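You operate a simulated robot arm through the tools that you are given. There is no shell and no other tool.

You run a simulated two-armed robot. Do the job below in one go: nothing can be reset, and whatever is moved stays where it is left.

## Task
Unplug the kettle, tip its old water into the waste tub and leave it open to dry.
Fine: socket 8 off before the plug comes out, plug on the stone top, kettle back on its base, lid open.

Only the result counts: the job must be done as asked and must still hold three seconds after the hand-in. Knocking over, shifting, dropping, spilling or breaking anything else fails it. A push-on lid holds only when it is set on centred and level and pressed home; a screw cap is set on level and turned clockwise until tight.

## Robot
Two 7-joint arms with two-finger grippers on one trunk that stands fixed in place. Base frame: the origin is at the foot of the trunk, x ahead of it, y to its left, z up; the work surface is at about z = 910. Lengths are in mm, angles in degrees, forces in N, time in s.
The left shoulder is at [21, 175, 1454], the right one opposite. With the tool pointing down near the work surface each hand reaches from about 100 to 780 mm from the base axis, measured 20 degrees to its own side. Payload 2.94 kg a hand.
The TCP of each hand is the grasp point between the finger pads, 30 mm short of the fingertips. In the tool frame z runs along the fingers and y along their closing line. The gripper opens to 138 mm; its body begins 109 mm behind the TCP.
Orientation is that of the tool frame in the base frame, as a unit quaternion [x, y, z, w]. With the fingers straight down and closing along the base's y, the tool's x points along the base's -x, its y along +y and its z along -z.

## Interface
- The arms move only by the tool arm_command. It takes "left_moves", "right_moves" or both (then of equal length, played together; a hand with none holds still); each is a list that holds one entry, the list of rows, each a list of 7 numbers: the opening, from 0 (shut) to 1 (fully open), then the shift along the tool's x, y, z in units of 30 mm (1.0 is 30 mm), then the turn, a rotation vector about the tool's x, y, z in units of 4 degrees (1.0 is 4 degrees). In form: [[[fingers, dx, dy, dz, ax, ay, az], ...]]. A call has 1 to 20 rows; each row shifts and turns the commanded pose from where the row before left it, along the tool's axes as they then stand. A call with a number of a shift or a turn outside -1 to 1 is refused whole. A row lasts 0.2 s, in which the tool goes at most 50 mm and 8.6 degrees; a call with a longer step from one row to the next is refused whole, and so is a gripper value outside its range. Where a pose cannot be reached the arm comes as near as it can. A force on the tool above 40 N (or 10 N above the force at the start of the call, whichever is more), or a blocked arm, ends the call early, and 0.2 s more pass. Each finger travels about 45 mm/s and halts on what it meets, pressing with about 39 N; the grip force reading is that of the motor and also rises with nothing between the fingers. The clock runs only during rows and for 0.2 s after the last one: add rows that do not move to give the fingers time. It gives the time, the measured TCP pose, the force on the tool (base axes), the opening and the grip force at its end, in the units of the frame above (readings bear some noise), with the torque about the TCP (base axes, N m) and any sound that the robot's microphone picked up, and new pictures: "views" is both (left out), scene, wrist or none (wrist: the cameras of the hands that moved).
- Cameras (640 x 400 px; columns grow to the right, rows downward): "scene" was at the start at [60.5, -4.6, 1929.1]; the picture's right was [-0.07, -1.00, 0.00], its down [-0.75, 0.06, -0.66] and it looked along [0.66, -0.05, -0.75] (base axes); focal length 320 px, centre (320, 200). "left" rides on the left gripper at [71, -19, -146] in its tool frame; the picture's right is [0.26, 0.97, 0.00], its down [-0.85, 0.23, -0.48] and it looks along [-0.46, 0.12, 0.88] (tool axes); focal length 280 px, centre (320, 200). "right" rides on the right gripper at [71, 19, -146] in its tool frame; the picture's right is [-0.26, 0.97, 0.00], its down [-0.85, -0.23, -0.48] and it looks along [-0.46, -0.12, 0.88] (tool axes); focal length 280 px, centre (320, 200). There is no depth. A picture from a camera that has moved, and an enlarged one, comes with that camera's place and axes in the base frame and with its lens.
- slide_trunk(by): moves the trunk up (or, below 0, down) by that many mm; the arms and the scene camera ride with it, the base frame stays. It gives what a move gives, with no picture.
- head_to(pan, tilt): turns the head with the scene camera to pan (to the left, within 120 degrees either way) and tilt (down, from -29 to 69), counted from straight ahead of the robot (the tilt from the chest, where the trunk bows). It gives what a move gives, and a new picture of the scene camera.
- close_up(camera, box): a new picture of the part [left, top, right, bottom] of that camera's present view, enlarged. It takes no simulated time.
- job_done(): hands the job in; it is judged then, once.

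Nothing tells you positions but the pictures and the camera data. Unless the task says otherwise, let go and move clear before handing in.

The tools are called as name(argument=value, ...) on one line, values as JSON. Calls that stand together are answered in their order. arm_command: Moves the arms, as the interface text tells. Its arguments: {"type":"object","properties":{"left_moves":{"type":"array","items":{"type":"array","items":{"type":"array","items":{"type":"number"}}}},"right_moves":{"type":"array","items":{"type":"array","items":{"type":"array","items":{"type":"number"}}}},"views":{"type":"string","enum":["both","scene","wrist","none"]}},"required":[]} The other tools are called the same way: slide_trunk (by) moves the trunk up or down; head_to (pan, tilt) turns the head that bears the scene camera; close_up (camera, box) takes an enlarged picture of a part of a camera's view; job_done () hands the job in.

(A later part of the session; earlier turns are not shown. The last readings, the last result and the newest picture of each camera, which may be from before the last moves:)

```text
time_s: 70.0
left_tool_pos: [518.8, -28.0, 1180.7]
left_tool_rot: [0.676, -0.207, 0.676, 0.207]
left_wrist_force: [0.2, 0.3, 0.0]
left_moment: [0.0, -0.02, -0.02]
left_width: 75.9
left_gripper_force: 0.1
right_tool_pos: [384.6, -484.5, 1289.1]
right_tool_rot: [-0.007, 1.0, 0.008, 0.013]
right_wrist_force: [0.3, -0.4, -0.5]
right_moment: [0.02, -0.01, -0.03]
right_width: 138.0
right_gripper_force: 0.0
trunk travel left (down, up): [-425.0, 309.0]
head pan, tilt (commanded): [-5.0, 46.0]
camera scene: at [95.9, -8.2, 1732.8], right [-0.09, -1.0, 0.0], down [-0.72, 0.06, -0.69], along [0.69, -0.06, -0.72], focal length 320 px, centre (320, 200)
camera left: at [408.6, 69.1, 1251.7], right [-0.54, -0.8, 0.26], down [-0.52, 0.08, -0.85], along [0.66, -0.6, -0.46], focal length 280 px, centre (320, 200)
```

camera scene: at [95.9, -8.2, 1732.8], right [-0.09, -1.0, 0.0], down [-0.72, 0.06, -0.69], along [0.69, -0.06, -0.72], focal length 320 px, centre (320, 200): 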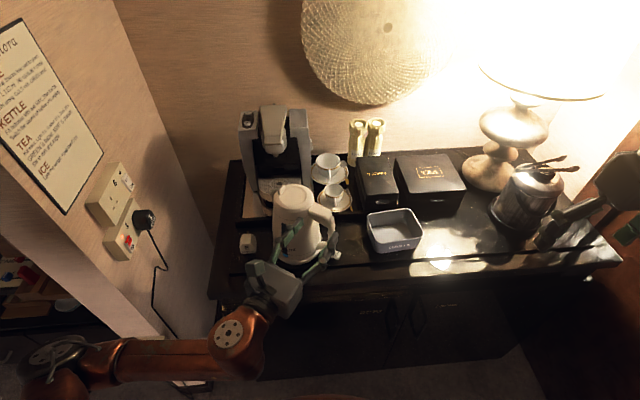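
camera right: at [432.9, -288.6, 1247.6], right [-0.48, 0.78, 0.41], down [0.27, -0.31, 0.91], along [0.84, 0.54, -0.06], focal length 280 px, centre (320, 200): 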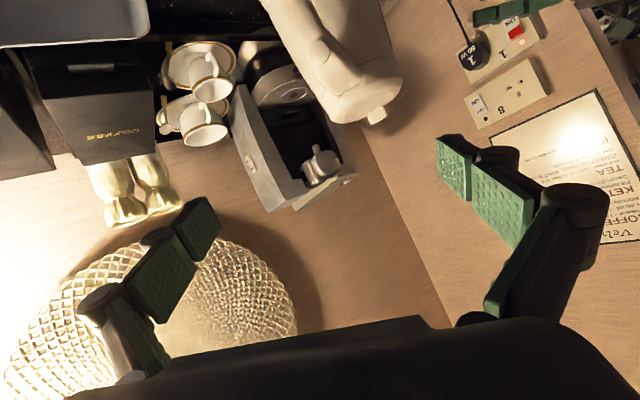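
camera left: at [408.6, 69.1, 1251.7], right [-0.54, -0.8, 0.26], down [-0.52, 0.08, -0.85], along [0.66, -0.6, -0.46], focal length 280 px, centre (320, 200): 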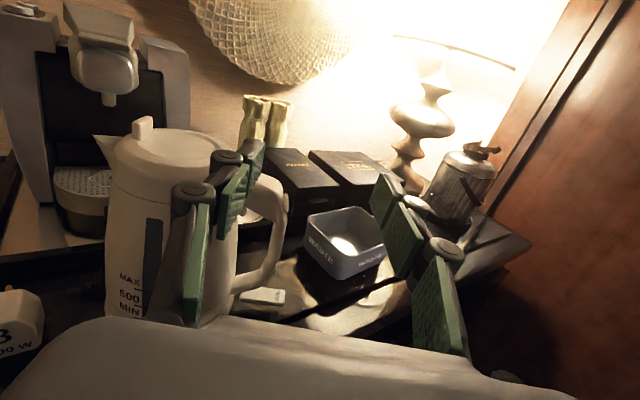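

close_up(camera="left", box=[90, 100, 330, 330])

close_up(camera="scene", box=[260, 170, 360, 290])

```text
1.74 times, centred on (210, 215) of left
camera zoom: at [408.6, 69.1, 1251.7], right [-0.54, -0.8, 0.26], down [-0.52, 0.08, -0.85], along [0.66, -0.6, -0.46], focal length 488 px, centre (511, 174)
```

zoom: 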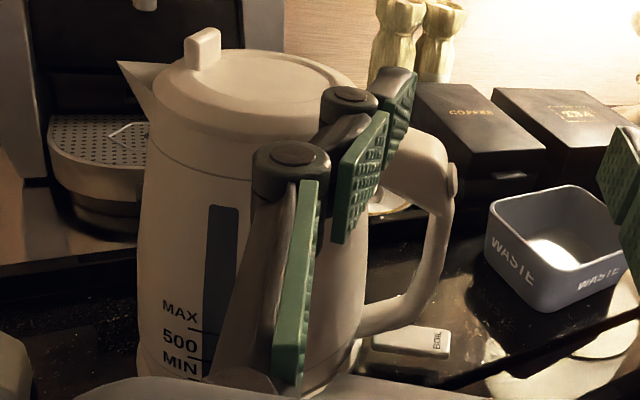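

```text
3.33 times, centred on (310, 230) of scene
camera zoom: at [95.9, -8.2, 1732.8], right [-0.09, -1.0, 0.0], down [-0.72, 0.06, -0.69], along [0.69, -0.06, -0.72], focal length 1065 px, centre (353, 100)
```

zoom: 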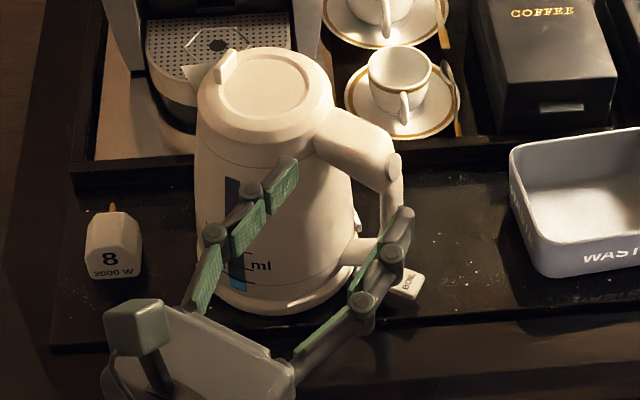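

I now have a clean side view: the handle's vertical grip spans 103–120 mm from the axis between z≈985 and 1064, with a 35 mm gap to the body. I'll narrow the fingers to ~36 mm, trim the yaw and descend to a pre-grasp 100 mm short of the handle at z≈1050.

arm_command(left_moves=[[[0.26, 0, 0, 0, 0.57, 0, 0], [0.26, -0.873, -0.085, 0.25, 0, 0, 0], [0.26, -0.873, -0.085, 0.25, 0, 0, 0], [0.26, -0.873, -0.085, 0.25, 0, 0, 0], [0.26, -0.873, -0.085, 0.25, 0, 0, 0], [0.26, -0.873, -0.085, 0.25, 0, 0, 0], [0.26, 0, 0, 0, 0, 0, 0]]], views="both")

close_up(camera="left", box=[200, 80, 440, 280])

close_up(camera="scene", box=[260, 170, 360, 290])

```text
time_s: 71.6
left_tool_pos: [558.5, -40.3, 1047.6]
left_tool_rot: [0.681, -0.194, 0.679, 0.193]
left_wrist_force: [0.1, -0.4, 0.3]
left_moment: [-0.01, 0.02, 0.0]
left_width: 35.8
left_gripper_force: 0.0
right_tool_pos: [383.3, -483.7, 1290.4]
right_tool_rot: [-0.007, 1.0, 0.008, 0.013]
right_wrist_force: [-0.1, -0.2, -0.4]
right_moment: [0.04, 0.01, -0.03]
right_width: 138.1
right_gripper_force: 0.1
trunk travel left (down, up): [-425.0, 309.0]
head pan, tilt (commanded): [-5.0, 46.0]
camera scene: at [95.1, -6.4, 1732.9], right [-0.09, -1.0, 0.0], down [-0.72, 0.06, -0.69], along [0.69, -0.06, -0.72], focal length 320 px, centre (320, 200)
camera left: at [444.7, 54.3, 1119.5], right [-0.51, -0.82, 0.26], down [-0.53, 0.06, -0.85], along [0.68, -0.57, -0.46], focal length 280 px, centre (320, 200)
```

scene: 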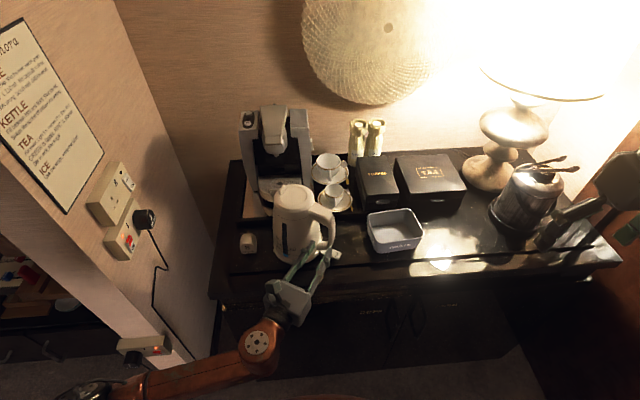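
left: 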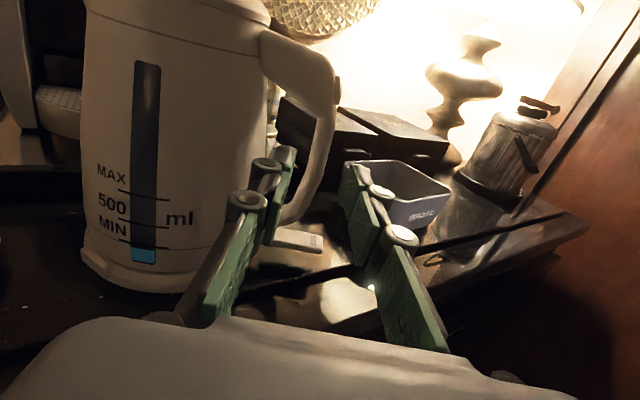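

```text
2.00 times, centred on (320, 180) of left
camera zoom: at [444.7, 54.3, 1119.5], right [-0.51, -0.82, 0.26], down [-0.53, 0.06, -0.85], along [0.68, -0.57, -0.46], focal length 561 px, centre (320, 240)
```

zoom: 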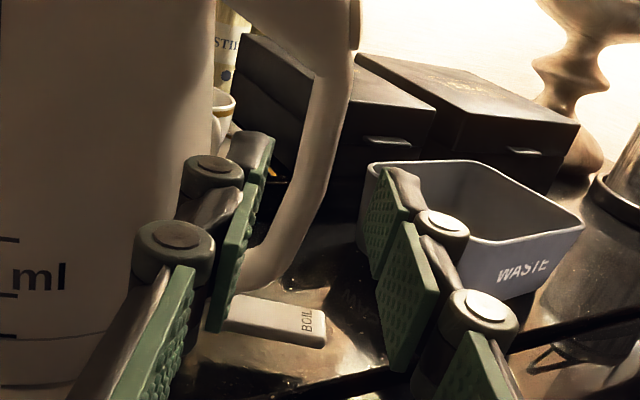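

```text
3.33 times, centred on (310, 230) of scene
camera zoom: at [95.1, -6.4, 1732.9], right [-0.09, -1.0, 0.0], down [-0.72, 0.06, -0.69], along [0.69, -0.06, -0.72], focal length 1065 px, centre (353, 100)
```

zoom: 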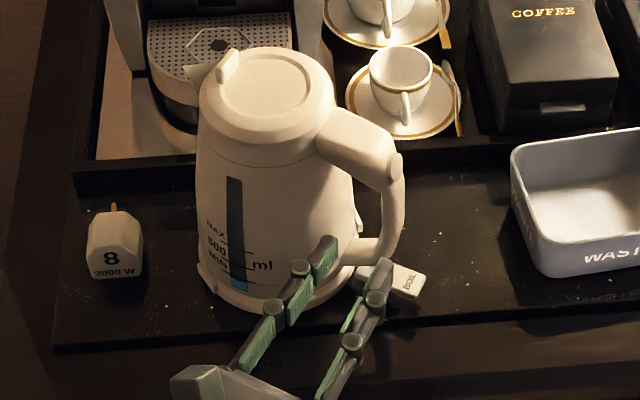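

The handle is centred between the fingers along the approach line. I'll advance 60 mm and look again.

arm_command(left_moves=[[[0.26, 0, 0, 0.5, 0, 0, 0], [0.26, 0, 0, 0.5, 0, 0, 0], [0.26, 0, 0, 0.5, 0, 0, 0], [0.26, 0, 0, 0.5, 0, 0, 0], [0.26, 0, 0, 0, 0, 0, 0]]], views="wrist")

close_up(camera="left", box=[220, 40, 440, 260])

close_up(camera="scene", box=[270, 175, 350, 275])

```text
time_s: 72.8
left_tool_pos: [608.4, -70.9, 1050.9]
left_tool_rot: [0.681, -0.194, 0.68, 0.193]
left_wrist_force: [0.1, 0.2, 0.7]
left_moment: [-0.02, 0.0, -0.01]
left_width: 35.9
left_gripper_force: 0.1
right_tool_pos: [383.5, -483.9, 1290.3]
right_tool_rot: [-0.008, 1.0, 0.007, 0.012]
right_wrist_force: [0.7, 0.6, -0.5]
right_moment: [-0.01, 0.01, -0.01]
right_width: 138.0
right_gripper_force: 0.0
trunk travel left (down, up): [-425.0, 309.0]
head pan, tilt (commanded): [-5.0, 46.0]
camera left: at [495.3, 22.8, 1121.6], right [-0.51, -0.82, 0.26], down [-0.53, 0.06, -0.85], along [0.68, -0.57, -0.46], focal length 280 px, centre (320, 200)
```

left: 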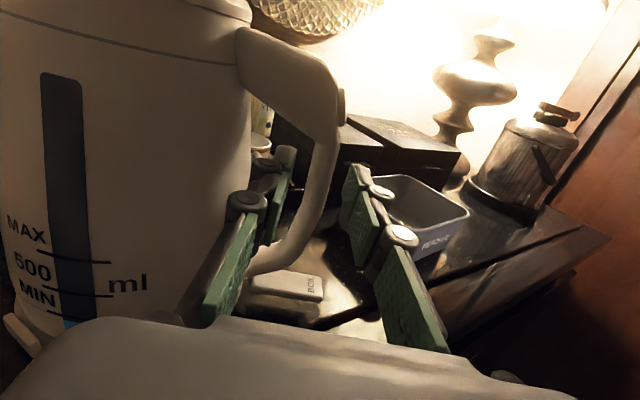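

```text
1.82 times, centred on (330, 150) of left
camera zoom: at [495.3, 22.8, 1121.6], right [-0.51, -0.82, 0.26], down [-0.53, 0.06, -0.85], along [0.68, -0.57, -0.46], focal length 510 px, centre (302, 291)
```

zoom: 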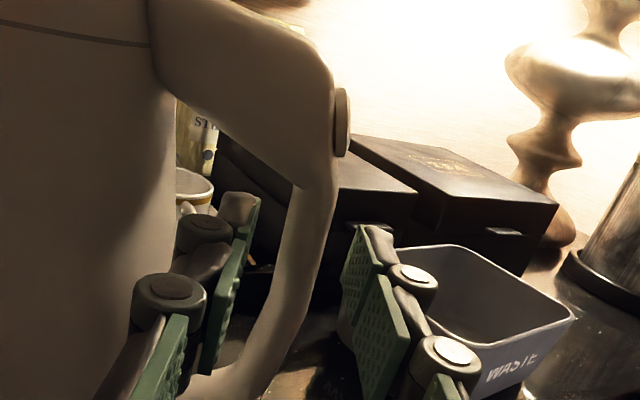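

```text
4.00 times, centred on (310, 225) of scene
camera zoom: at [95.1, -6.3, 1732.9], right [-0.09, -1.0, 0.0], down [-0.72, 0.06, -0.69], along [0.69, -0.06, -0.72], focal length 1278 px, centre (360, 100)
```

zoom: 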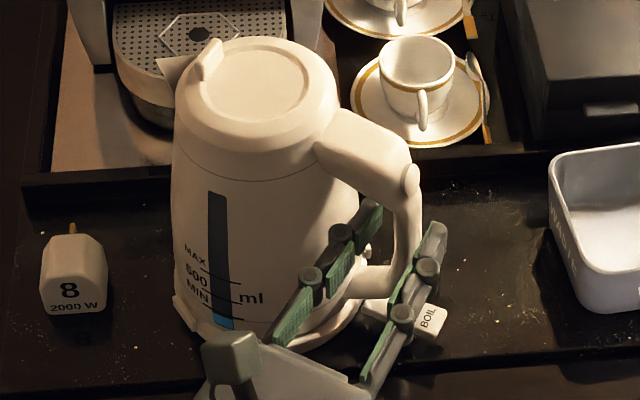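

Alignment holds (handle centred within ~2 mm, inner finger entering the loop). I'll go in the last 25 mm and close.

arm_command(left_moves=[[[0.26, 0, 0, 0.28, 0, 0, 0], [0.26, 0, 0, 0.28, 0, 0, 0], [0.26, 0, 0, 0.28, 0, 0, 0], [0.26, 0, 0, 0, 0, 0, 0]]], views="wrist")

close_up(camera="left", box=[220, 40, 440, 260])

close_up(camera="scene", box=[270, 175, 350, 275])

```text
time_s: 73.8
left_tool_pos: [631.6, -83.3, 1050.3]
left_tool_rot: [0.681, -0.195, 0.679, 0.194]
left_wrist_force: [0.4, 0.7, 0.0]
left_moment: [0.01, 0.05, -0.02]
left_width: 36.0
left_gripper_force: 0.0
right_tool_pos: [384.2, -485.0, 1289.6]
right_tool_rot: [-0.007, 1.0, 0.008, 0.012]
right_wrist_force: [-0.2, 0.3, 0.5]
right_moment: [-0.03, 0.02, -0.01]
right_width: 138.2
right_gripper_force: 0.0
trunk travel left (down, up): [-425.0, 309.0]
head pan, tilt (commanded): [-5.0, 46.0]
camera left: at [516.9, 9.3, 1121.5], right [-0.51, -0.82, 0.26], down [-0.53, 0.06, -0.85], along [0.68, -0.57, -0.46], focal length 280 px, centre (320, 200)
```

left: 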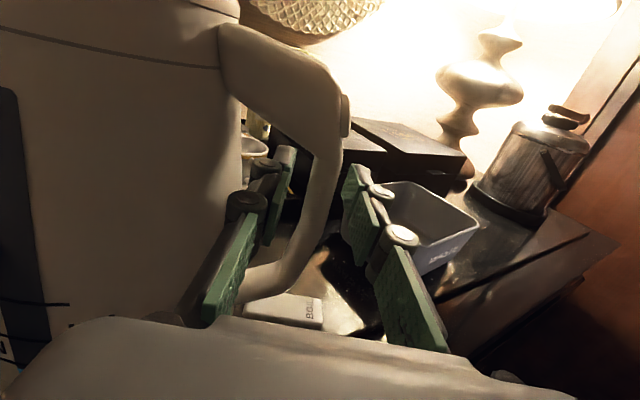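

```text
1.82 times, centred on (330, 150) of left
camera zoom: at [516.9, 9.3, 1121.5], right [-0.51, -0.82, 0.26], down [-0.53, 0.06, -0.85], along [0.68, -0.57, -0.46], focal length 510 px, centre (302, 291)
```

zoom: 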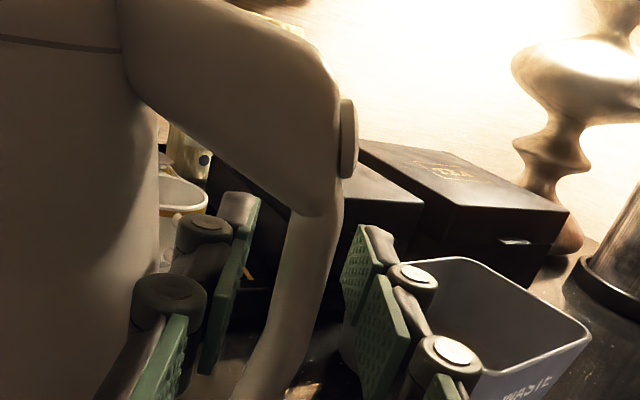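

```text
4.00 times, centred on (310, 225) of scene
camera zoom: at [95.1, -6.4, 1732.9], right [-0.09, -1.0, 0.0], down [-0.72, 0.06, -0.69], along [0.69, -0.06, -0.72], focal length 1278 px, centre (360, 100)
```

zoom: 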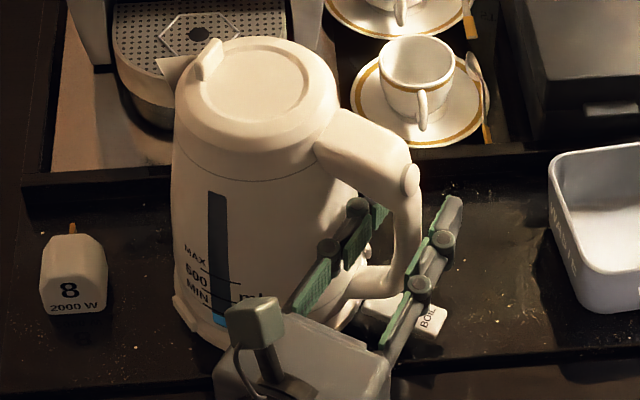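

arm_command(left_moves=[[[0.1, 0, 0, 0, 0, 0, 0], [0.05, 0, 0, 0, 0, 0, 0], [0.0, 0, 0, 0, 0, 0, 0], [0.0, 0, 0, 0, 0, 0, 0], [0.0, 0, 0, 0, 0, 0, 0]]], views="wrist")

close_up(camera="left", box=[220, 40, 440, 260])

close_up(camera="scene", box=[270, 175, 350, 275])

```text
time_s: 75.0
left_tool_pos: [630.8, -85.4, 1049.3]
left_tool_rot: [0.68, -0.194, 0.68, 0.194]
left_wrist_force: [-3.4, -0.7, 0.0]
left_moment: [-0.64, 0.73, 0.13]
left_width: 15.4
left_gripper_force: 38.8
right_tool_pos: [384.0, -485.2, 1288.9]
right_tool_rot: [-0.007, 1.0, 0.008, 0.013]
right_wrist_force: [0.3, 0.4, 0.1]
right_moment: [-0.01, -0.01, -0.01]
right_width: 138.0
right_gripper_force: 0.1
trunk travel left (down, up): [-425.0, 309.0]
head pan, tilt (commanded): [-5.0, 46.0]
camera left: at [516.4, 9.0, 1121.0], right [-0.51, -0.82, 0.26], down [-0.53, 0.06, -0.85], along [0.68, -0.57, -0.46], focal length 280 px, centre (320, 200)
```

left: 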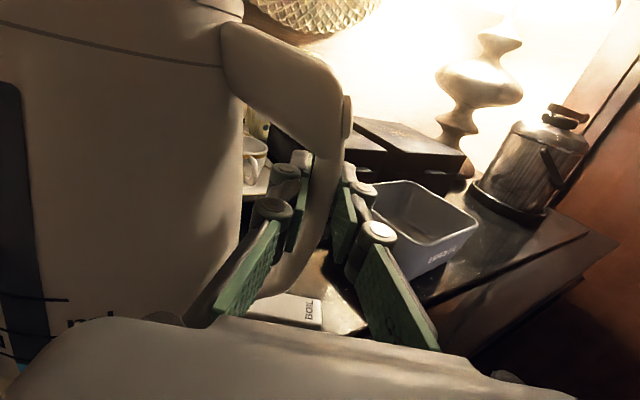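

```text
1.82 times, centred on (330, 150) of left
camera zoom: at [516.4, 9.0, 1121.0], right [-0.51, -0.82, 0.26], down [-0.53, 0.06, -0.85], along [0.68, -0.57, -0.46], focal length 510 px, centre (302, 291)
```

zoom: 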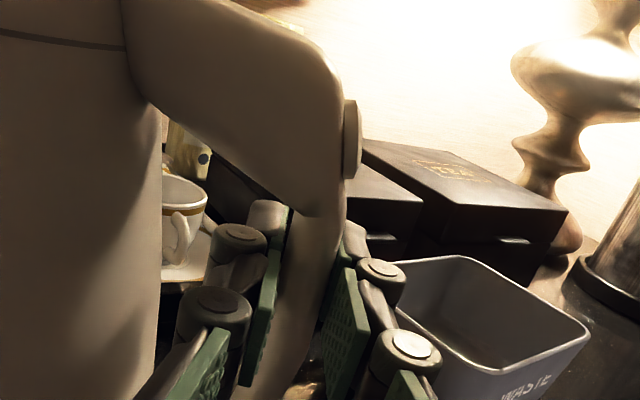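

```text
4.00 times, centred on (310, 225) of scene
camera zoom: at [95.0, -6.5, 1732.8], right [-0.09, -1.0, 0.0], down [-0.72, 0.06, -0.69], along [0.69, -0.06, -0.72], focal length 1278 px, centre (360, 100)
```

zoom: 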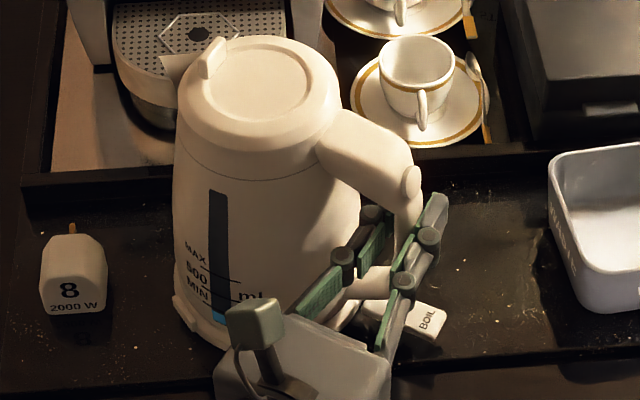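

Gripped (15.4 mm, 39 N). I'll lift slowly by ~20 mm and check whether the kettle stays upright in the grip.

arm_command(left_moves=[[[0, 0.1, 0, 0, 0, 0, 0], [0, 0.1, 0, 0, 0, 0, 0], [0, 0.15, 0, 0, 0, 0, 0], [0, 0.15, 0, 0, 0, 0, 0], [0, 0.15, 0, 0, 0, 0, 0], [0, 0, 0, 0, 0, 0, 0]]], views="wrist")

close_up(camera="scene", box=[260, 165, 360, 285])

```text
time_s: 76.4
left_tool_pos: [632.8, -85.4, 1068.5]
left_tool_rot: [0.681, -0.193, 0.679, 0.193]
left_wrist_force: [0.4, 0.2, -11.2]
left_moment: [-0.98, 0.63, -0.01]
left_width: 17.6
left_gripper_force: 39.1
right_tool_pos: [385.1, -484.4, 1289.2]
right_tool_rot: [-0.007, 1.0, 0.008, 0.012]
right_wrist_force: [-0.5, -0.7, 0.2]
right_moment: [0.01, 0.0, -0.01]
right_width: 137.9
right_gripper_force: 0.0
trunk travel left (down, up): [-425.0, 309.0]
head pan, tilt (commanded): [-5.0, 46.0]
camera left: at [517.7, 9.1, 1140.6], right [-0.51, -0.82, 0.26], down [-0.53, 0.06, -0.85], along [0.68, -0.57, -0.46], focal length 280 px, centre (320, 200)
```

left: 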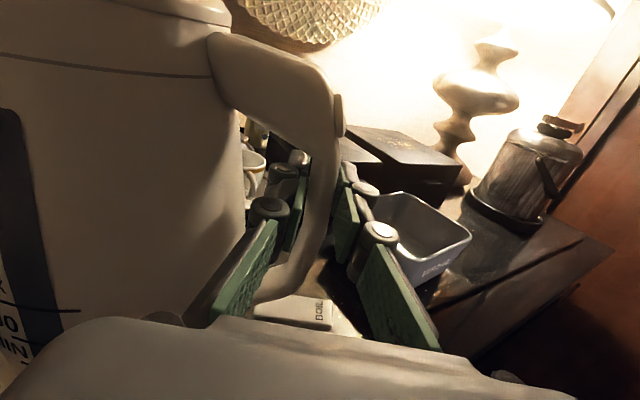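

```text
3.33 times, centred on (310, 225) of scene
camera zoom: at [96.7, -6.5, 1732.7], right [-0.09, -1.0, 0.0], down [-0.72, 0.06, -0.69], along [0.69, -0.06, -0.72], focal length 1065 px, centre (353, 117)
```

zoom: 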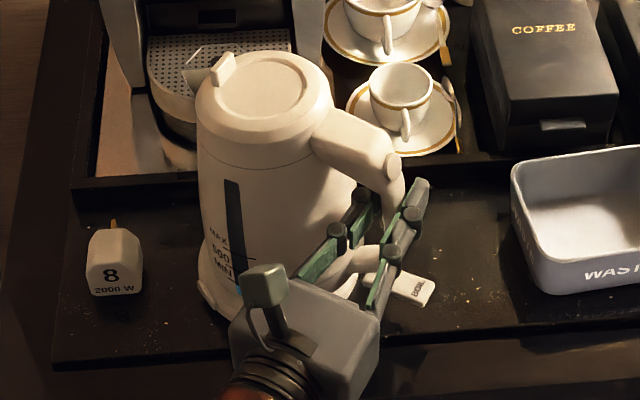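

Full weight (~1.1 kg) is held with a slight ~6° forward droop, stable. I'll lift it well clear, easing back toward the robot, and check the droop again.

arm_command(left_moves=[[[0, 0.3, 0, 0, 0, 0, 0], [0, 0.5, 0.05, -0.08, 0, 0, 0], [0, 0.5, 0.1, -0.16, 0, 0, 0], [0, 0.5, 0.1, -0.16, 0, 0, 0], [0, 0.5, 0.1, -0.16, 0, 0, 0], [0, 0.5, 0.1, -0.16, 0, 0, 0], [0, 0.5, 0.1, -0.16, 0, 0, 0], [0, 0.5, 0.1, -0.16, 0, 0, 0], [0, 0.27, 0.05, -0.08, 0, 0, 0], [0, 0, 0, 0, 0, 0, 0]]], views="both")

close_up(camera="scene", box=[230, 110, 410, 290])

```text
time_s: 78.6
left_tool_pos: [592.1, -84.8, 1192.2]
left_tool_rot: [0.681, -0.194, 0.679, 0.194]
left_wrist_force: [0.9, 0.0, -11.3]
left_moment: [-1.0, 0.62, -0.01]
left_width: 17.9
left_gripper_force: 39.2
right_tool_pos: [385.3, -485.0, 1289.0]
right_tool_rot: [-0.007, 1.0, 0.008, 0.013]
right_wrist_force: [0.7, -0.5, 0.4]
right_moment: [0.01, 0.0, 0.01]
right_width: 138.0
right_gripper_force: 0.0
trunk travel left (down, up): [-425.0, 309.0]
head pan, tilt (commanded): [-5.0, 46.0]
camera scene: at [96.6, -6.6, 1732.7], right [-0.09, -1.0, 0.0], down [-0.72, 0.06, -0.69], along [0.69, -0.06, -0.72], focal length 320 px, centre (320, 200)
camera left: at [478.5, 8.3, 1263.4], right [-0.51, -0.82, 0.26], down [-0.53, 0.06, -0.85], along [0.68, -0.57, -0.46], focal length 280 px, centre (320, 200)
```

scene: 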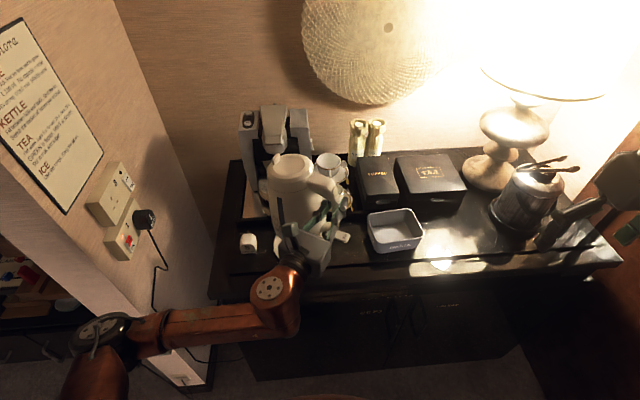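
left: 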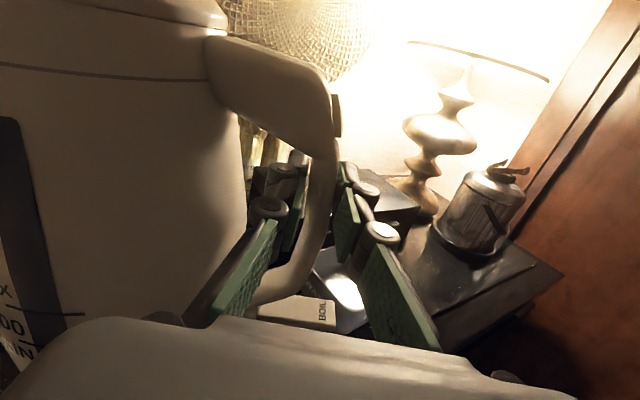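

```text
2.22 times, centred on (320, 200) of scene
camera zoom: at [96.6, -6.6, 1732.7], right [-0.09, -1.0, 0.0], down [-0.72, 0.06, -0.69], along [0.69, -0.06, -0.72], focal length 710 px, centre (320, 200)
```

zoom: 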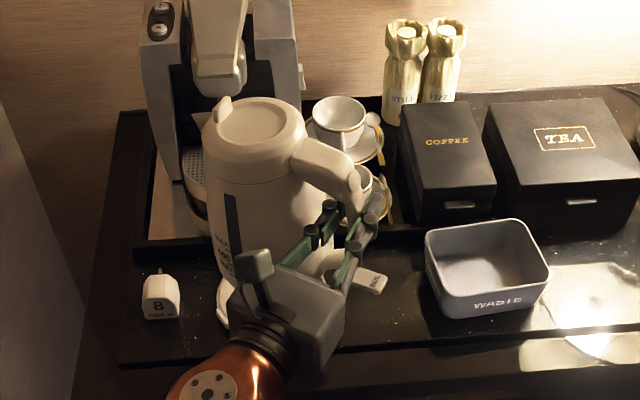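

The kettle is clear of its base (the BOIL lever rides with it) and steady in the grip. Now I'll carry it level across to the right, kettle body beyond the tub.

arm_command(left_moves=[[[0, 0.17, 0.4, 0.25, 0, 0, 0], [0, 0.17, 0.779, 0.498, 0, 0, 0], [0, 0.17, 0.779, 0.498, 0, 0, 0], [0, 0.17, 0.779, 0.498, 0, 0, 0], [0, 0.17, 0.779, 0.498, 0, 0, 0], [0, 0.17, 0.779, 0.498, 0, 0, 0], [0, 0.17, 0.779, 0.498, 0, 0, 0], [0, 0.17, 0.779, 0.498, 0, 0, 0], [0, 0.17, 0.779, 0.498, 0, 0, 0], [0, 0.17, 0.779, 0.498, 0, 0, 0], [0, 0.17, 0.779, 0.498, 0, 0, 0], [0, 0.17, 0.779, 0.498, 0, 0, 0], [0, 0.0, 0.4, 0.25, 0, 0, 0], [0, 0, 0, 0, 0, 0, 0]]], views="scene")

close_up(camera="scene", box=[300, 110, 500, 290])

```text
time_s: 81.6
left_tool_pos: [596.1, -420.0, 1252.3]
left_tool_rot: [0.681, -0.194, 0.679, 0.193]
left_wrist_force: [-1.1, 1.0, -12.3]
left_moment: [-0.9, 0.68, 0.04]
left_width: 18.2
left_gripper_force: 38.7
right_tool_pos: [385.6, -485.0, 1289.3]
right_tool_rot: [-0.008, 1.0, 0.009, 0.012]
right_wrist_force: [-0.6, 0.2, -0.2]
right_moment: [-0.04, -0.02, 0.02]
right_width: 138.1
right_gripper_force: 0.1
trunk travel left (down, up): [-425.0, 309.0]
head pan, tilt (commanded): [-5.0, 46.0]
camera scene: at [96.9, -7.8, 1732.7], right [-0.09, -1.0, 0.0], down [-0.72, 0.06, -0.69], along [0.69, -0.06, -0.72], focal length 320 px, centre (320, 200)
```

scene: 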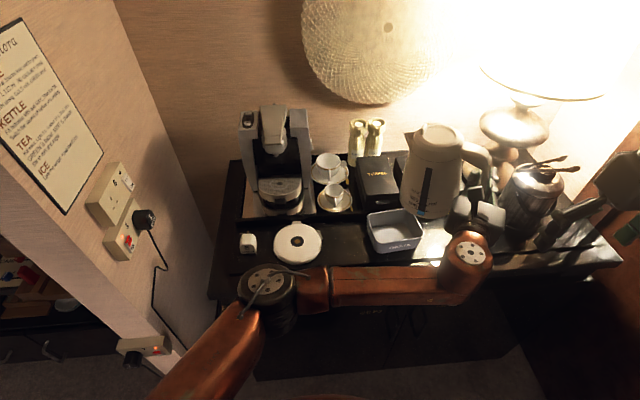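

```text
2.22 times, centred on (400, 200) of scene
camera zoom: at [96.9, -7.8, 1732.7], right [-0.09, -1.0, 0.0], down [-0.72, 0.06, -0.69], along [0.69, -0.06, -0.72], focal length 710 px, centre (142, 200)
```

zoom: 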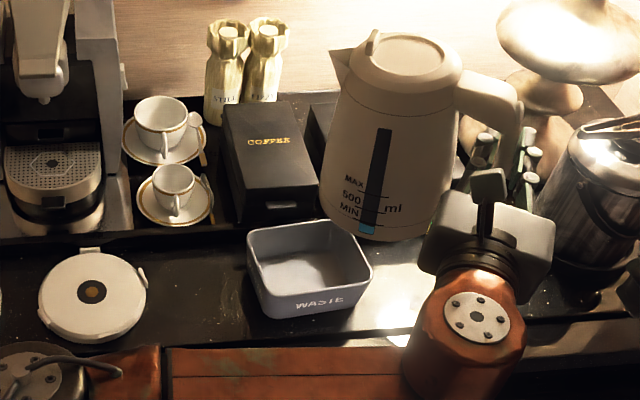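

The powered base stays put (centre ≈ [700, 10]), and the kettle hangs over the right of the tub with the spout toward it. I'll roll the wrist ~52°, still short of pouring, then check the geometry.

arm_command(left_moves=[[[0, 0, 0, 0, 0, 0, -0.5], [0, 0, 0, 0, 0, 0, -1], [0, 0, 0, 0, 0, 0, -1], [0, 0, 0, 0, 0, 0, -1], [0, 0, 0, 0, 0, 0, -1], [0, 0, 0, 0, 0, 0, -1], [0, 0, 0, 0, 0, 0, -1], [0, 0, 0, 0, 0, 0, -1], [0, 0, 0, 0, 0, 0, -1], [0, 0, 0, 0, 0, 0, -1], [0, 0, 0, 0, 0, 0, -1], [0, 0, 0, 0, 0, 0, -1], [0, 0, 0, 0, 0, 0, -1], [0, 0, 0, 0, 0, 0, -0.5], [0, 0, 0, 0, 0, 0, 0]]], views="both")

close_up(camera="scene", box=[300, 110, 500, 290])

```text
time_s: 84.8
left_tool_pos: [596.5, -420.2, 1251.6]
left_tool_rot: [0.697, 0.124, 0.526, 0.47]
left_wrist_force: [0.7, 0.0, -11.4]
left_moment: [-0.35, 0.27, 0.02]
left_width: 15.0
left_gripper_force: 39.2
right_tool_pos: [385.6, -484.9, 1288.8]
right_tool_rot: [-0.009, 1.0, 0.008, 0.013]
right_wrist_force: [-0.8, 0.8, 0.2]
right_moment: [0.0, -0.02, 0.01]
right_width: 138.0
right_gripper_force: 0.0
trunk travel left (down, up): [-425.0, 309.0]
head pan, tilt (commanded): [-5.0, 46.0]
camera scene: at [97.0, -8.5, 1732.7], right [-0.09, -1.0, 0.0], down [-0.72, 0.06, -0.69], along [0.69, -0.06, -0.72], focal length 320 px, centre (320, 200)
camera left: at [507.9, -284.7, 1280.6], right [-0.2, -0.33, 0.92], down [-0.83, -0.44, -0.34], along [0.52, -0.84, -0.19], focal length 280 px, centre (320, 200)
```

scene: 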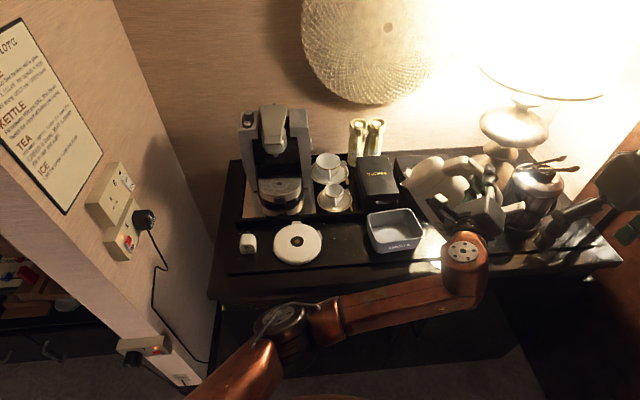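
left: 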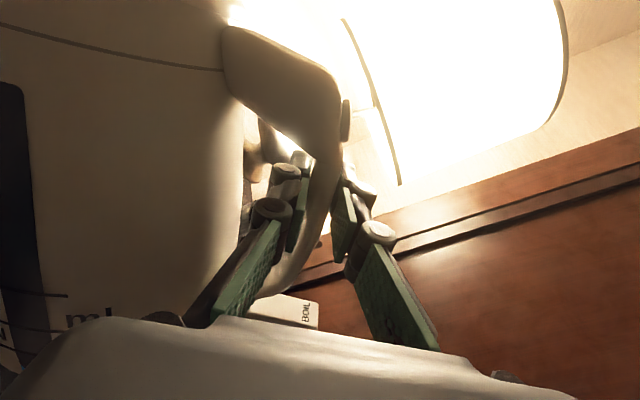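

```text
2.22 times, centred on (400, 200) of scene
camera zoom: at [97.0, -8.5, 1732.7], right [-0.09, -1.0, 0.0], down [-0.72, 0.06, -0.69], along [0.69, -0.06, -0.72], focal length 710 px, centre (142, 200)
```

zoom: 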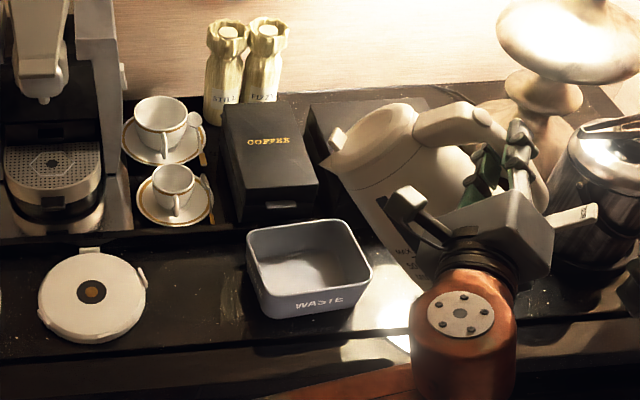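

The kettle's tilted ~52° with the spout over the tub and the lid shut. I'll lower it ~50 mm and shift back 25 mm, then keep rolling to ~76° about the spout tip.

arm_command(left_moves=[[[0, -0.561, -0.267, 0, 0, 0, 0], [0, -0.561, -0.267, 0, 0, 0, 0], [0, -0.561, -0.267, 0, 0, 0, 0], [0, 0.304, -0.067, 0, 0, 0, -1], [0, 0.32, -0.077, 0, 0, 0, -1], [0, 0.336, -0.087, 0, 0, 0, -1], [0, 0.352, -0.095, 0, 0, 0, -1], [0, 0.37, -0.102, 0, 0, 0, -1], [0, 0.387, -0.108, 0, 0, 0, -1], [0, 0, 0, 0, 0, 0, 0]]], views="scene")

close_up(camera="scene", box=[340, 140, 500, 280])

```text
time_s: 87.0
left_tool_pos: [614.7, -388.0, 1217.0]
left_tool_rot: [0.656, 0.268, 0.416, 0.57]
left_wrist_force: [0.1, -0.6, -11.1]
left_moment: [0.1, -0.02, 0.02]
left_width: 15.1
left_gripper_force: 38.7
right_tool_pos: [385.2, -486.2, 1287.5]
right_tool_rot: [-0.008, 1.0, 0.008, 0.012]
right_wrist_force: [0.4, -0.6, 0.5]
right_moment: [0.01, 0.02, -0.02]
right_width: 137.9
right_gripper_force: 0.2
trunk travel left (down, up): [-425.0, 309.0]
head pan, tilt (commanded): [-5.0, 46.0]
camera scene: at [96.7, -8.7, 1732.8], right [-0.09, -1.0, 0.0], down [-0.72, 0.06, -0.69], along [0.69, -0.06, -0.72], focal length 320 px, centre (320, 200)
```

scene: 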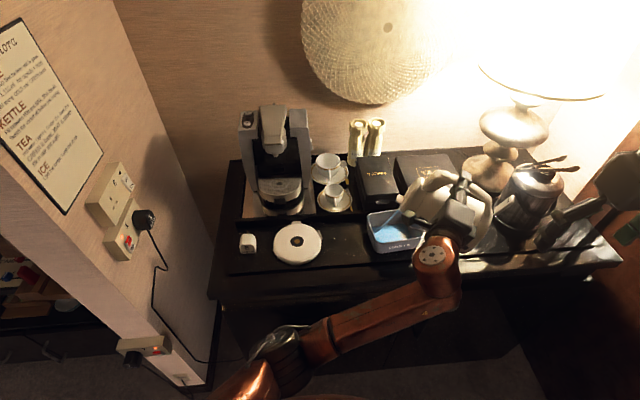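

```text
2.86 times, centred on (420, 210) of scene
camera zoom: at [96.7, -8.7, 1732.8], right [-0.09, -1.0, 0.0], down [-0.72, 0.06, -0.69], along [0.69, -0.06, -0.72], focal length 913 px, centre (34, 171)
```

zoom: 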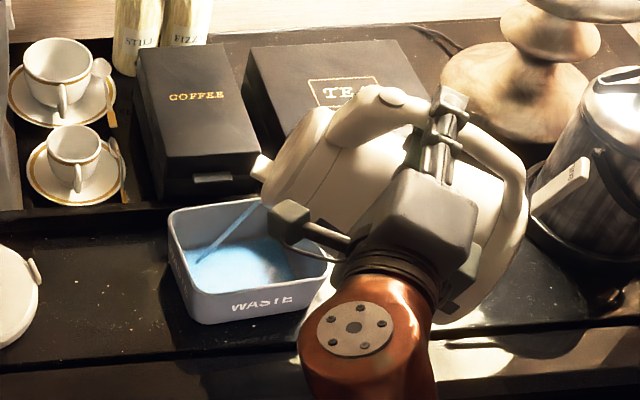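

Water is already flowing in an arc into the tub, landing toward its left side. I'll shift the spout back ~25 mm to centre the stream and continue tilting slowly.

arm_command(left_moves=[[[0, -0.404, 0.101, 0, 0, 0, 0], [0, -0.404, 0.101, 0, 0, 0, 0], [0, 0, 0, 0, 0, 0, 0], [0, 0.212, -0.019, 0, 0, 0, -0.5], [0, 0.212, -0.019, 0, 0, 0, -0.5], [0, 0.212, -0.019, 0, 0, 0, -0.5]]], views="none")

close_up(camera="scene", box=[340, 140, 500, 280])

```text
time_s: 88.4
left_tool_pos: [611.6, -391.5, 1217.0]
left_tool_rot: [0.642, 0.3, 0.385, 0.591]
left_wrist_force: [0.0, 0.2, -10.4]
left_moment: [0.21, -0.05, 0.02]
left_width: 14.8
left_gripper_force: 39.2
right_tool_pos: [385.3, -486.0, 1288.9]
right_tool_rot: [-0.007, 1.0, 0.009, 0.012]
right_wrist_force: [-0.3, 0.3, 0.2]
right_moment: [-0.01, -0.01, 0.04]
right_width: 138.1
right_gripper_force: 0.1
trunk travel left (down, up): [-425.0, 309.0]
head pan, tilt (commanded): [-5.0, 46.0]
```

```text
2.86 times, centred on (420, 210) of scene
camera zoom: at [96.8, -8.0, 1732.7], right [-0.09, -1.0, 0.0], down [-0.72, 0.06, -0.69], along [0.69, -0.06, -0.72], focal length 913 px, centre (34, 171)
```

zoom: 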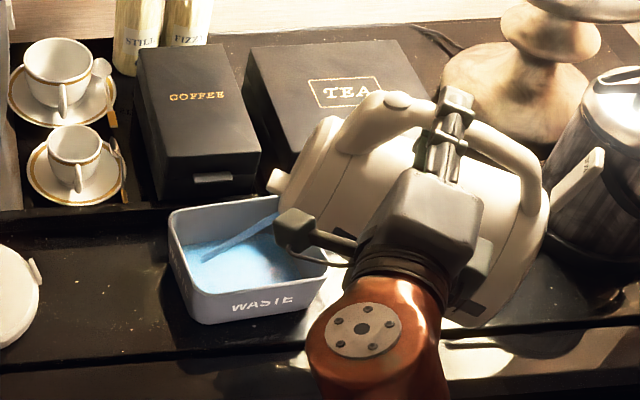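

arm_command(left_moves=[[[0, -0.495, 0.07, 0, 0, 0, 0], [0, 0, 0, 0, 0, 0, 0], [0, 0, 0, 0, 0, 0, 0], [0, 0.215, 0.0, 0, 0, 0, -0.5], [0, 0.215, 0.0, 0, 0, 0, -0.5], [0, 0.215, 0.0, 0, 0, 0, -0.5], [0, 0.215, 0.0, 0, 0, 0, -0.5]]], views="none")

close_up(camera="scene", box=[340, 140, 500, 280])

```text
time_s: 90.0
left_tool_pos: [626.9, -376.8, 1224.6]
left_tool_rot: [0.616, 0.341, 0.355, 0.615]
left_wrist_force: [0.0, -0.4, -10.0]
left_moment: [0.31, -0.1, -0.01]
left_width: 15.2
left_gripper_force: 38.8
right_tool_pos: [385.4, -484.7, 1288.4]
right_tool_rot: [-0.007, 1.0, 0.008, 0.012]
right_wrist_force: [-0.7, 0.1, 0.1]
right_moment: [-0.02, -0.03, 0.01]
right_width: 138.0
right_gripper_force: 0.1
trunk travel left (down, up): [-425.0, 309.0]
head pan, tilt (commanded): [-5.0, 46.0]
```

```text
2.86 times, centred on (420, 210) of scene
camera zoom: at [96.6, -8.0, 1732.8], right [-0.09, -1.0, 0.0], down [-0.72, 0.06, -0.69], along [0.69, -0.06, -0.72], focal length 913 px, centre (34, 171)
```

zoom: 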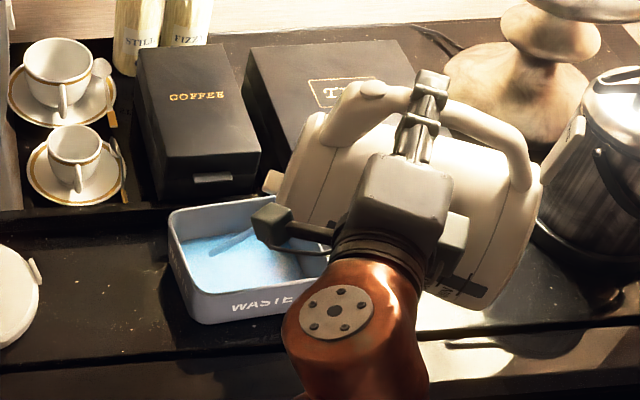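

arm_command(left_moves=[[[0, 0, 0, 0, 0, 0, 0], [0, 0, 0, 0, 0, 0, 0], [0, 0.22, 0.03, 0, 0, 0, -0.5], [0, 0.22, 0.03, 0, 0, 0, -0.5], [0, 0.22, 0.03, 0, 0, 0, -0.5], [0, 0, 0, 0, 0, 0, 0], [0, 0, 0, 0, 0, 0, 0], [0, 0, 0, 0, 0, 0, 0]]], views="none")

close_up(camera="scene", box=[340, 140, 500, 280])

```text
time_s: 91.8
left_tool_pos: [638.4, -359.4, 1224.8]
left_tool_rot: [0.599, 0.373, 0.322, 0.631]
left_wrist_force: [0.1, -0.6, -10.1]
left_moment: [0.34, -0.12, 0.01]
left_width: 15.2
left_gripper_force: 38.8
right_tool_pos: [385.2, -486.3, 1288.7]
right_tool_rot: [-0.008, 1.0, 0.009, 0.012]
right_wrist_force: [-0.6, -0.1, 0.2]
right_moment: [0.03, 0.0, -0.03]
right_width: 138.0
right_gripper_force: 0.0
trunk travel left (down, up): [-425.0, 309.0]
head pan, tilt (commanded): [-5.0, 46.0]
```

```text
2.86 times, centred on (420, 210) of scene
camera zoom: at [96.6, -8.2, 1732.8], right [-0.09, -1.0, 0.0], down [-0.72, 0.06, -0.69], along [0.69, -0.06, -0.72], focal length 913 px, centre (34, 171)
```

zoom: 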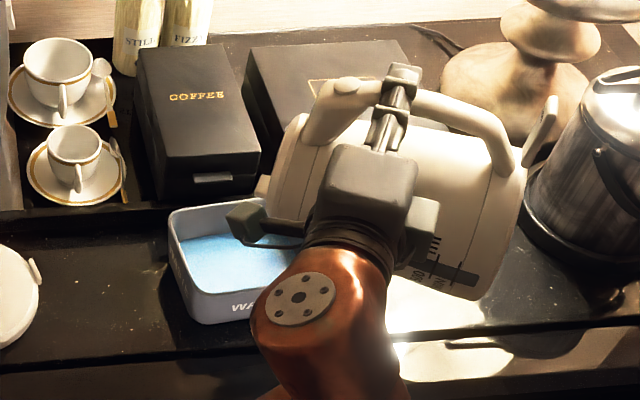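

arm_command(left_moves=[[[0, 0.345, 0.115, 0, 0, 0, -0.75], [0, 0.345, 0.115, 0, 0, 0, -0.75], [0, 0.345, 0.115, 0, 0, 0, -0.75], [0, 0.345, 0.115, 0, 0, 0, -0.75], [0, 0.345, 0.115, 0, 0, 0, -0.75], [0, 0, 0, 0, 0, 0, 0], [0, 0, 0, 0, 0, 0, 0]]], views="none")

close_up(camera="scene", box=[340, 140, 500, 280])

```text
time_s: 93.4
left_tool_pos: [663.2, -314.5, 1230.4]
left_tool_rot: [0.546, 0.448, 0.235, 0.668]
left_wrist_force: [-0.5, -0.3, -9.5]
left_moment: [0.57, -0.3, 0.0]
left_width: 15.1
left_gripper_force: 38.8
right_tool_pos: [384.1, -484.6, 1288.7]
right_tool_rot: [-0.007, 1.0, 0.008, 0.013]
right_wrist_force: [-0.5, -0.7, 0.4]
right_moment: [0.01, -0.01, 0.0]
right_width: 137.8
right_gripper_force: 0.1
trunk travel left (down, up): [-425.0, 309.0]
head pan, tilt (commanded): [-5.0, 46.0]
```

```text
2.86 times, centred on (420, 210) of scene
camera zoom: at [96.7, -8.0, 1732.8], right [-0.09, -1.0, 0.0], down [-0.72, 0.06, -0.69], along [0.69, -0.06, -0.72], focal length 913 px, centre (34, 171)
```

zoom: 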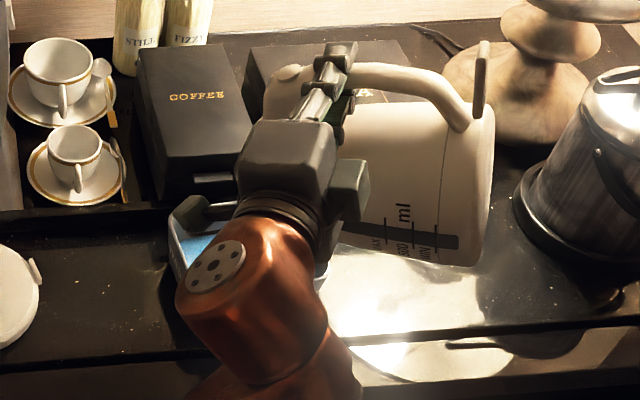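

arm_command(left_moves=[[[0, 0.463, 0.158, 0, 0, 0, -0.75], [0, 0.463, 0.158, 0, 0, 0, -0.75], [0, 0.463, 0.158, 0, 0, 0, -0.75], [0, 0.463, 0.158, 0, 0, 0, -0.75], [0, 0, 0, 0, 0, 0, 0], [0, 0, 0, 0, 0, 0, 0], [0, 0, 0, 0, 0, 0, 0], [0, 0, 0, 0, 0, 0, 0], [0, 0, 0, 0, 0, 0, 0], [0, 0, 0, 0, 0, 0, 0], [0, 0, 0, 0, 0, 0, 0], [0, 0, 0, 0, 0, 0, 0], [0, 0, 0, 0, 0, 0, 0]]], views="both")

close_up(camera="scene", box=[340, 140, 500, 280])

```text
time_s: 96.2
left_tool_pos: [687.1, -271.4, 1222.0]
left_tool_rot: [0.496, 0.505, 0.155, 0.689]
left_wrist_force: [0.4, 0.8, -8.5]
left_moment: [0.7, -0.39, 0.0]
left_width: 15.1
left_gripper_force: 39.0
right_tool_pos: [384.9, -486.4, 1288.7]
right_tool_rot: [-0.007, 1.0, 0.008, 0.012]
right_wrist_force: [0.3, 1.0, 0.2]
right_moment: [-0.03, 0.04, -0.02]
right_width: 137.9
right_gripper_force: 0.0
trunk travel left (down, up): [-425.0, 309.0]
head pan, tilt (commanded): [-5.0, 46.0]
camera scene: at [96.6, -8.0, 1732.8], right [-0.09, -1.0, 0.0], down [-0.72, 0.06, -0.69], along [0.69, -0.06, -0.72], focal length 320 px, centre (320, 200)
camera left: at [588.2, -152.4, 1168.3], right [0.39, 0.63, 0.67], down [-0.71, -0.25, 0.66], along [0.58, -0.73, 0.35], focal length 280 px, centre (320, 200)
```

scene: 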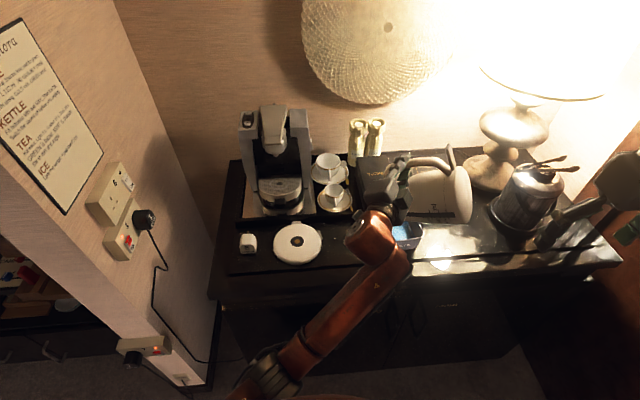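
left: 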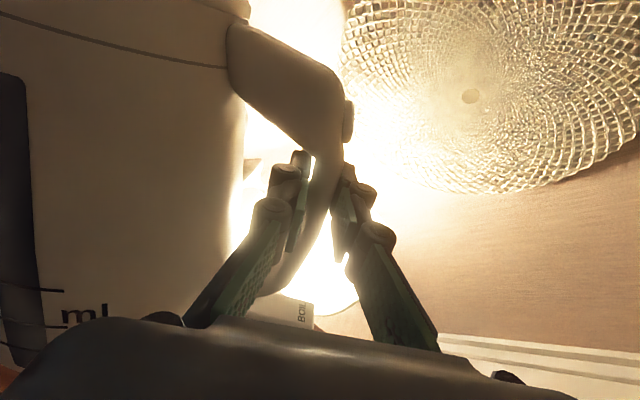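

```text
2.86 times, centred on (420, 210) of scene
camera zoom: at [96.6, -8.0, 1732.8], right [-0.09, -1.0, 0.0], down [-0.72, 0.06, -0.69], along [0.69, -0.06, -0.72], focal length 913 px, centre (34, 171)
```

zoom: 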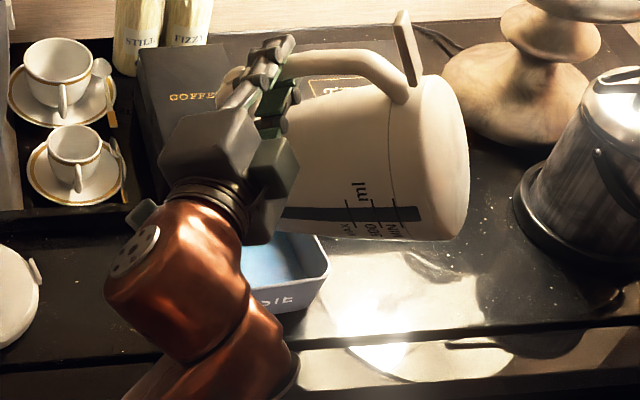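

The window shows empty and about 2.8 N of weight has gone. I'll hold the tilt longer so the last of it drains, watching the weight.

arm_command(left_moves=[[[0, 0.154, 0.079, 0, 0, 0, -0.5], [0, 0.154, 0.079, 0, 0, 0, -0.5], [0, 0, 0, 0, 0, 0, 0], [0, 0, 0, 0, 0, 0, 0], [0, 0, 0, 0, 0, 0, 0], [0, 0, 0, 0, 0, 0, 0], [0, 0, 0, 0, 0, 0, 0], [0, 0, 0, 0, 0, 0, 0], [0, 0, 0, 0, 0, 0, 0], [0, 0, 0, 0, 0, 0, 0], [0, 0, 0, 0, 0, 0, 0], [0, 0, 0, 0, 0, 0, 0]]], views="none")

arm_command(left_moves=[[[0, 0, 0, 0, 0, 0, 0], [0, 0, 0, 0, 0, 0, 0], [0, 0, 0, 0, 0, 0, 0], [0, 0, 0, 0, 0, 0, 0], [0, 0, 0, 0, 0, 0, 0], [0, 0, 0, 0, 0, 0, 0], [0, 0, 0, 0, 0, 0, 0], [0, 0, 0, 0, 0, 0, 0], [0, 0, 0, 0, 0, 0, 0], [0, 0, 0, 0, 0, 0, 0]]], views="none")

close_up(camera="scene", box=[370, 190, 450, 260])

```text
time_s: 98.8
left_tool_pos: [692.2, -262.7, 1221.2]
left_tool_rot: [0.478, 0.523, 0.13, 0.694]
left_wrist_force: [-0.8, 0.4, -8.9]
left_moment: [0.74, -0.4, 0.0]
left_width: 15.1
left_gripper_force: 39.5
right_tool_pos: [385.8, -485.6, 1288.5]
right_tool_rot: [-0.008, 1.0, 0.008, 0.012]
right_wrist_force: [0.0, -0.3, -0.3]
right_moment: [0.0, -0.01, -0.01]
right_width: 138.2
right_gripper_force: 0.1
trunk travel left (down, up): [-425.0, 309.0]
head pan, tilt (commanded): [-5.0, 46.0]
```

```text
time_s: 101.0
left_tool_pos: [692.2, -263.0, 1221.3]
left_tool_rot: [0.477, 0.523, 0.129, 0.694]
left_wrist_force: [-0.4, 0.2, -8.9]
left_moment: [0.7, -0.42, -0.04]
left_width: 15.3
left_gripper_force: 38.8
right_tool_pos: [385.1, -483.9, 1288.7]
right_tool_rot: [-0.007, 1.0, 0.008, 0.012]
right_wrist_force: [0.4, -0.8, 0.4]
right_moment: [-0.02, -0.04, 0.0]
right_width: 137.9
right_gripper_force: 0.0
trunk travel left (down, up): [-425.0, 309.0]
head pan, tilt (commanded): [-5.0, 46.0]
```

```text
5.71 times, centred on (410, 225) of scene
camera zoom: at [96.6, -8.0, 1732.8], right [-0.09, -1.0, 0.0], down [-0.72, 0.06, -0.69], along [0.69, -0.06, -0.72], focal length 1826 px, centre (-194, 57)
```

zoom: 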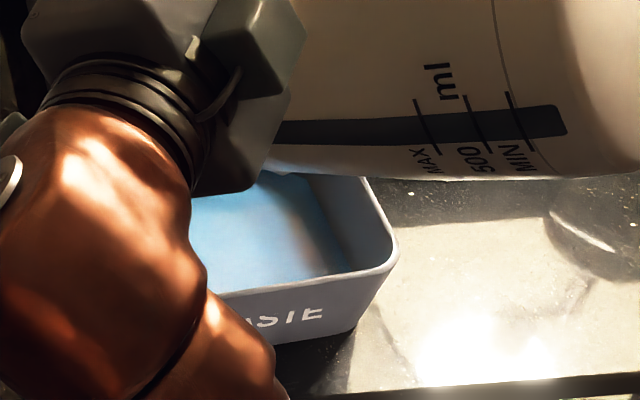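

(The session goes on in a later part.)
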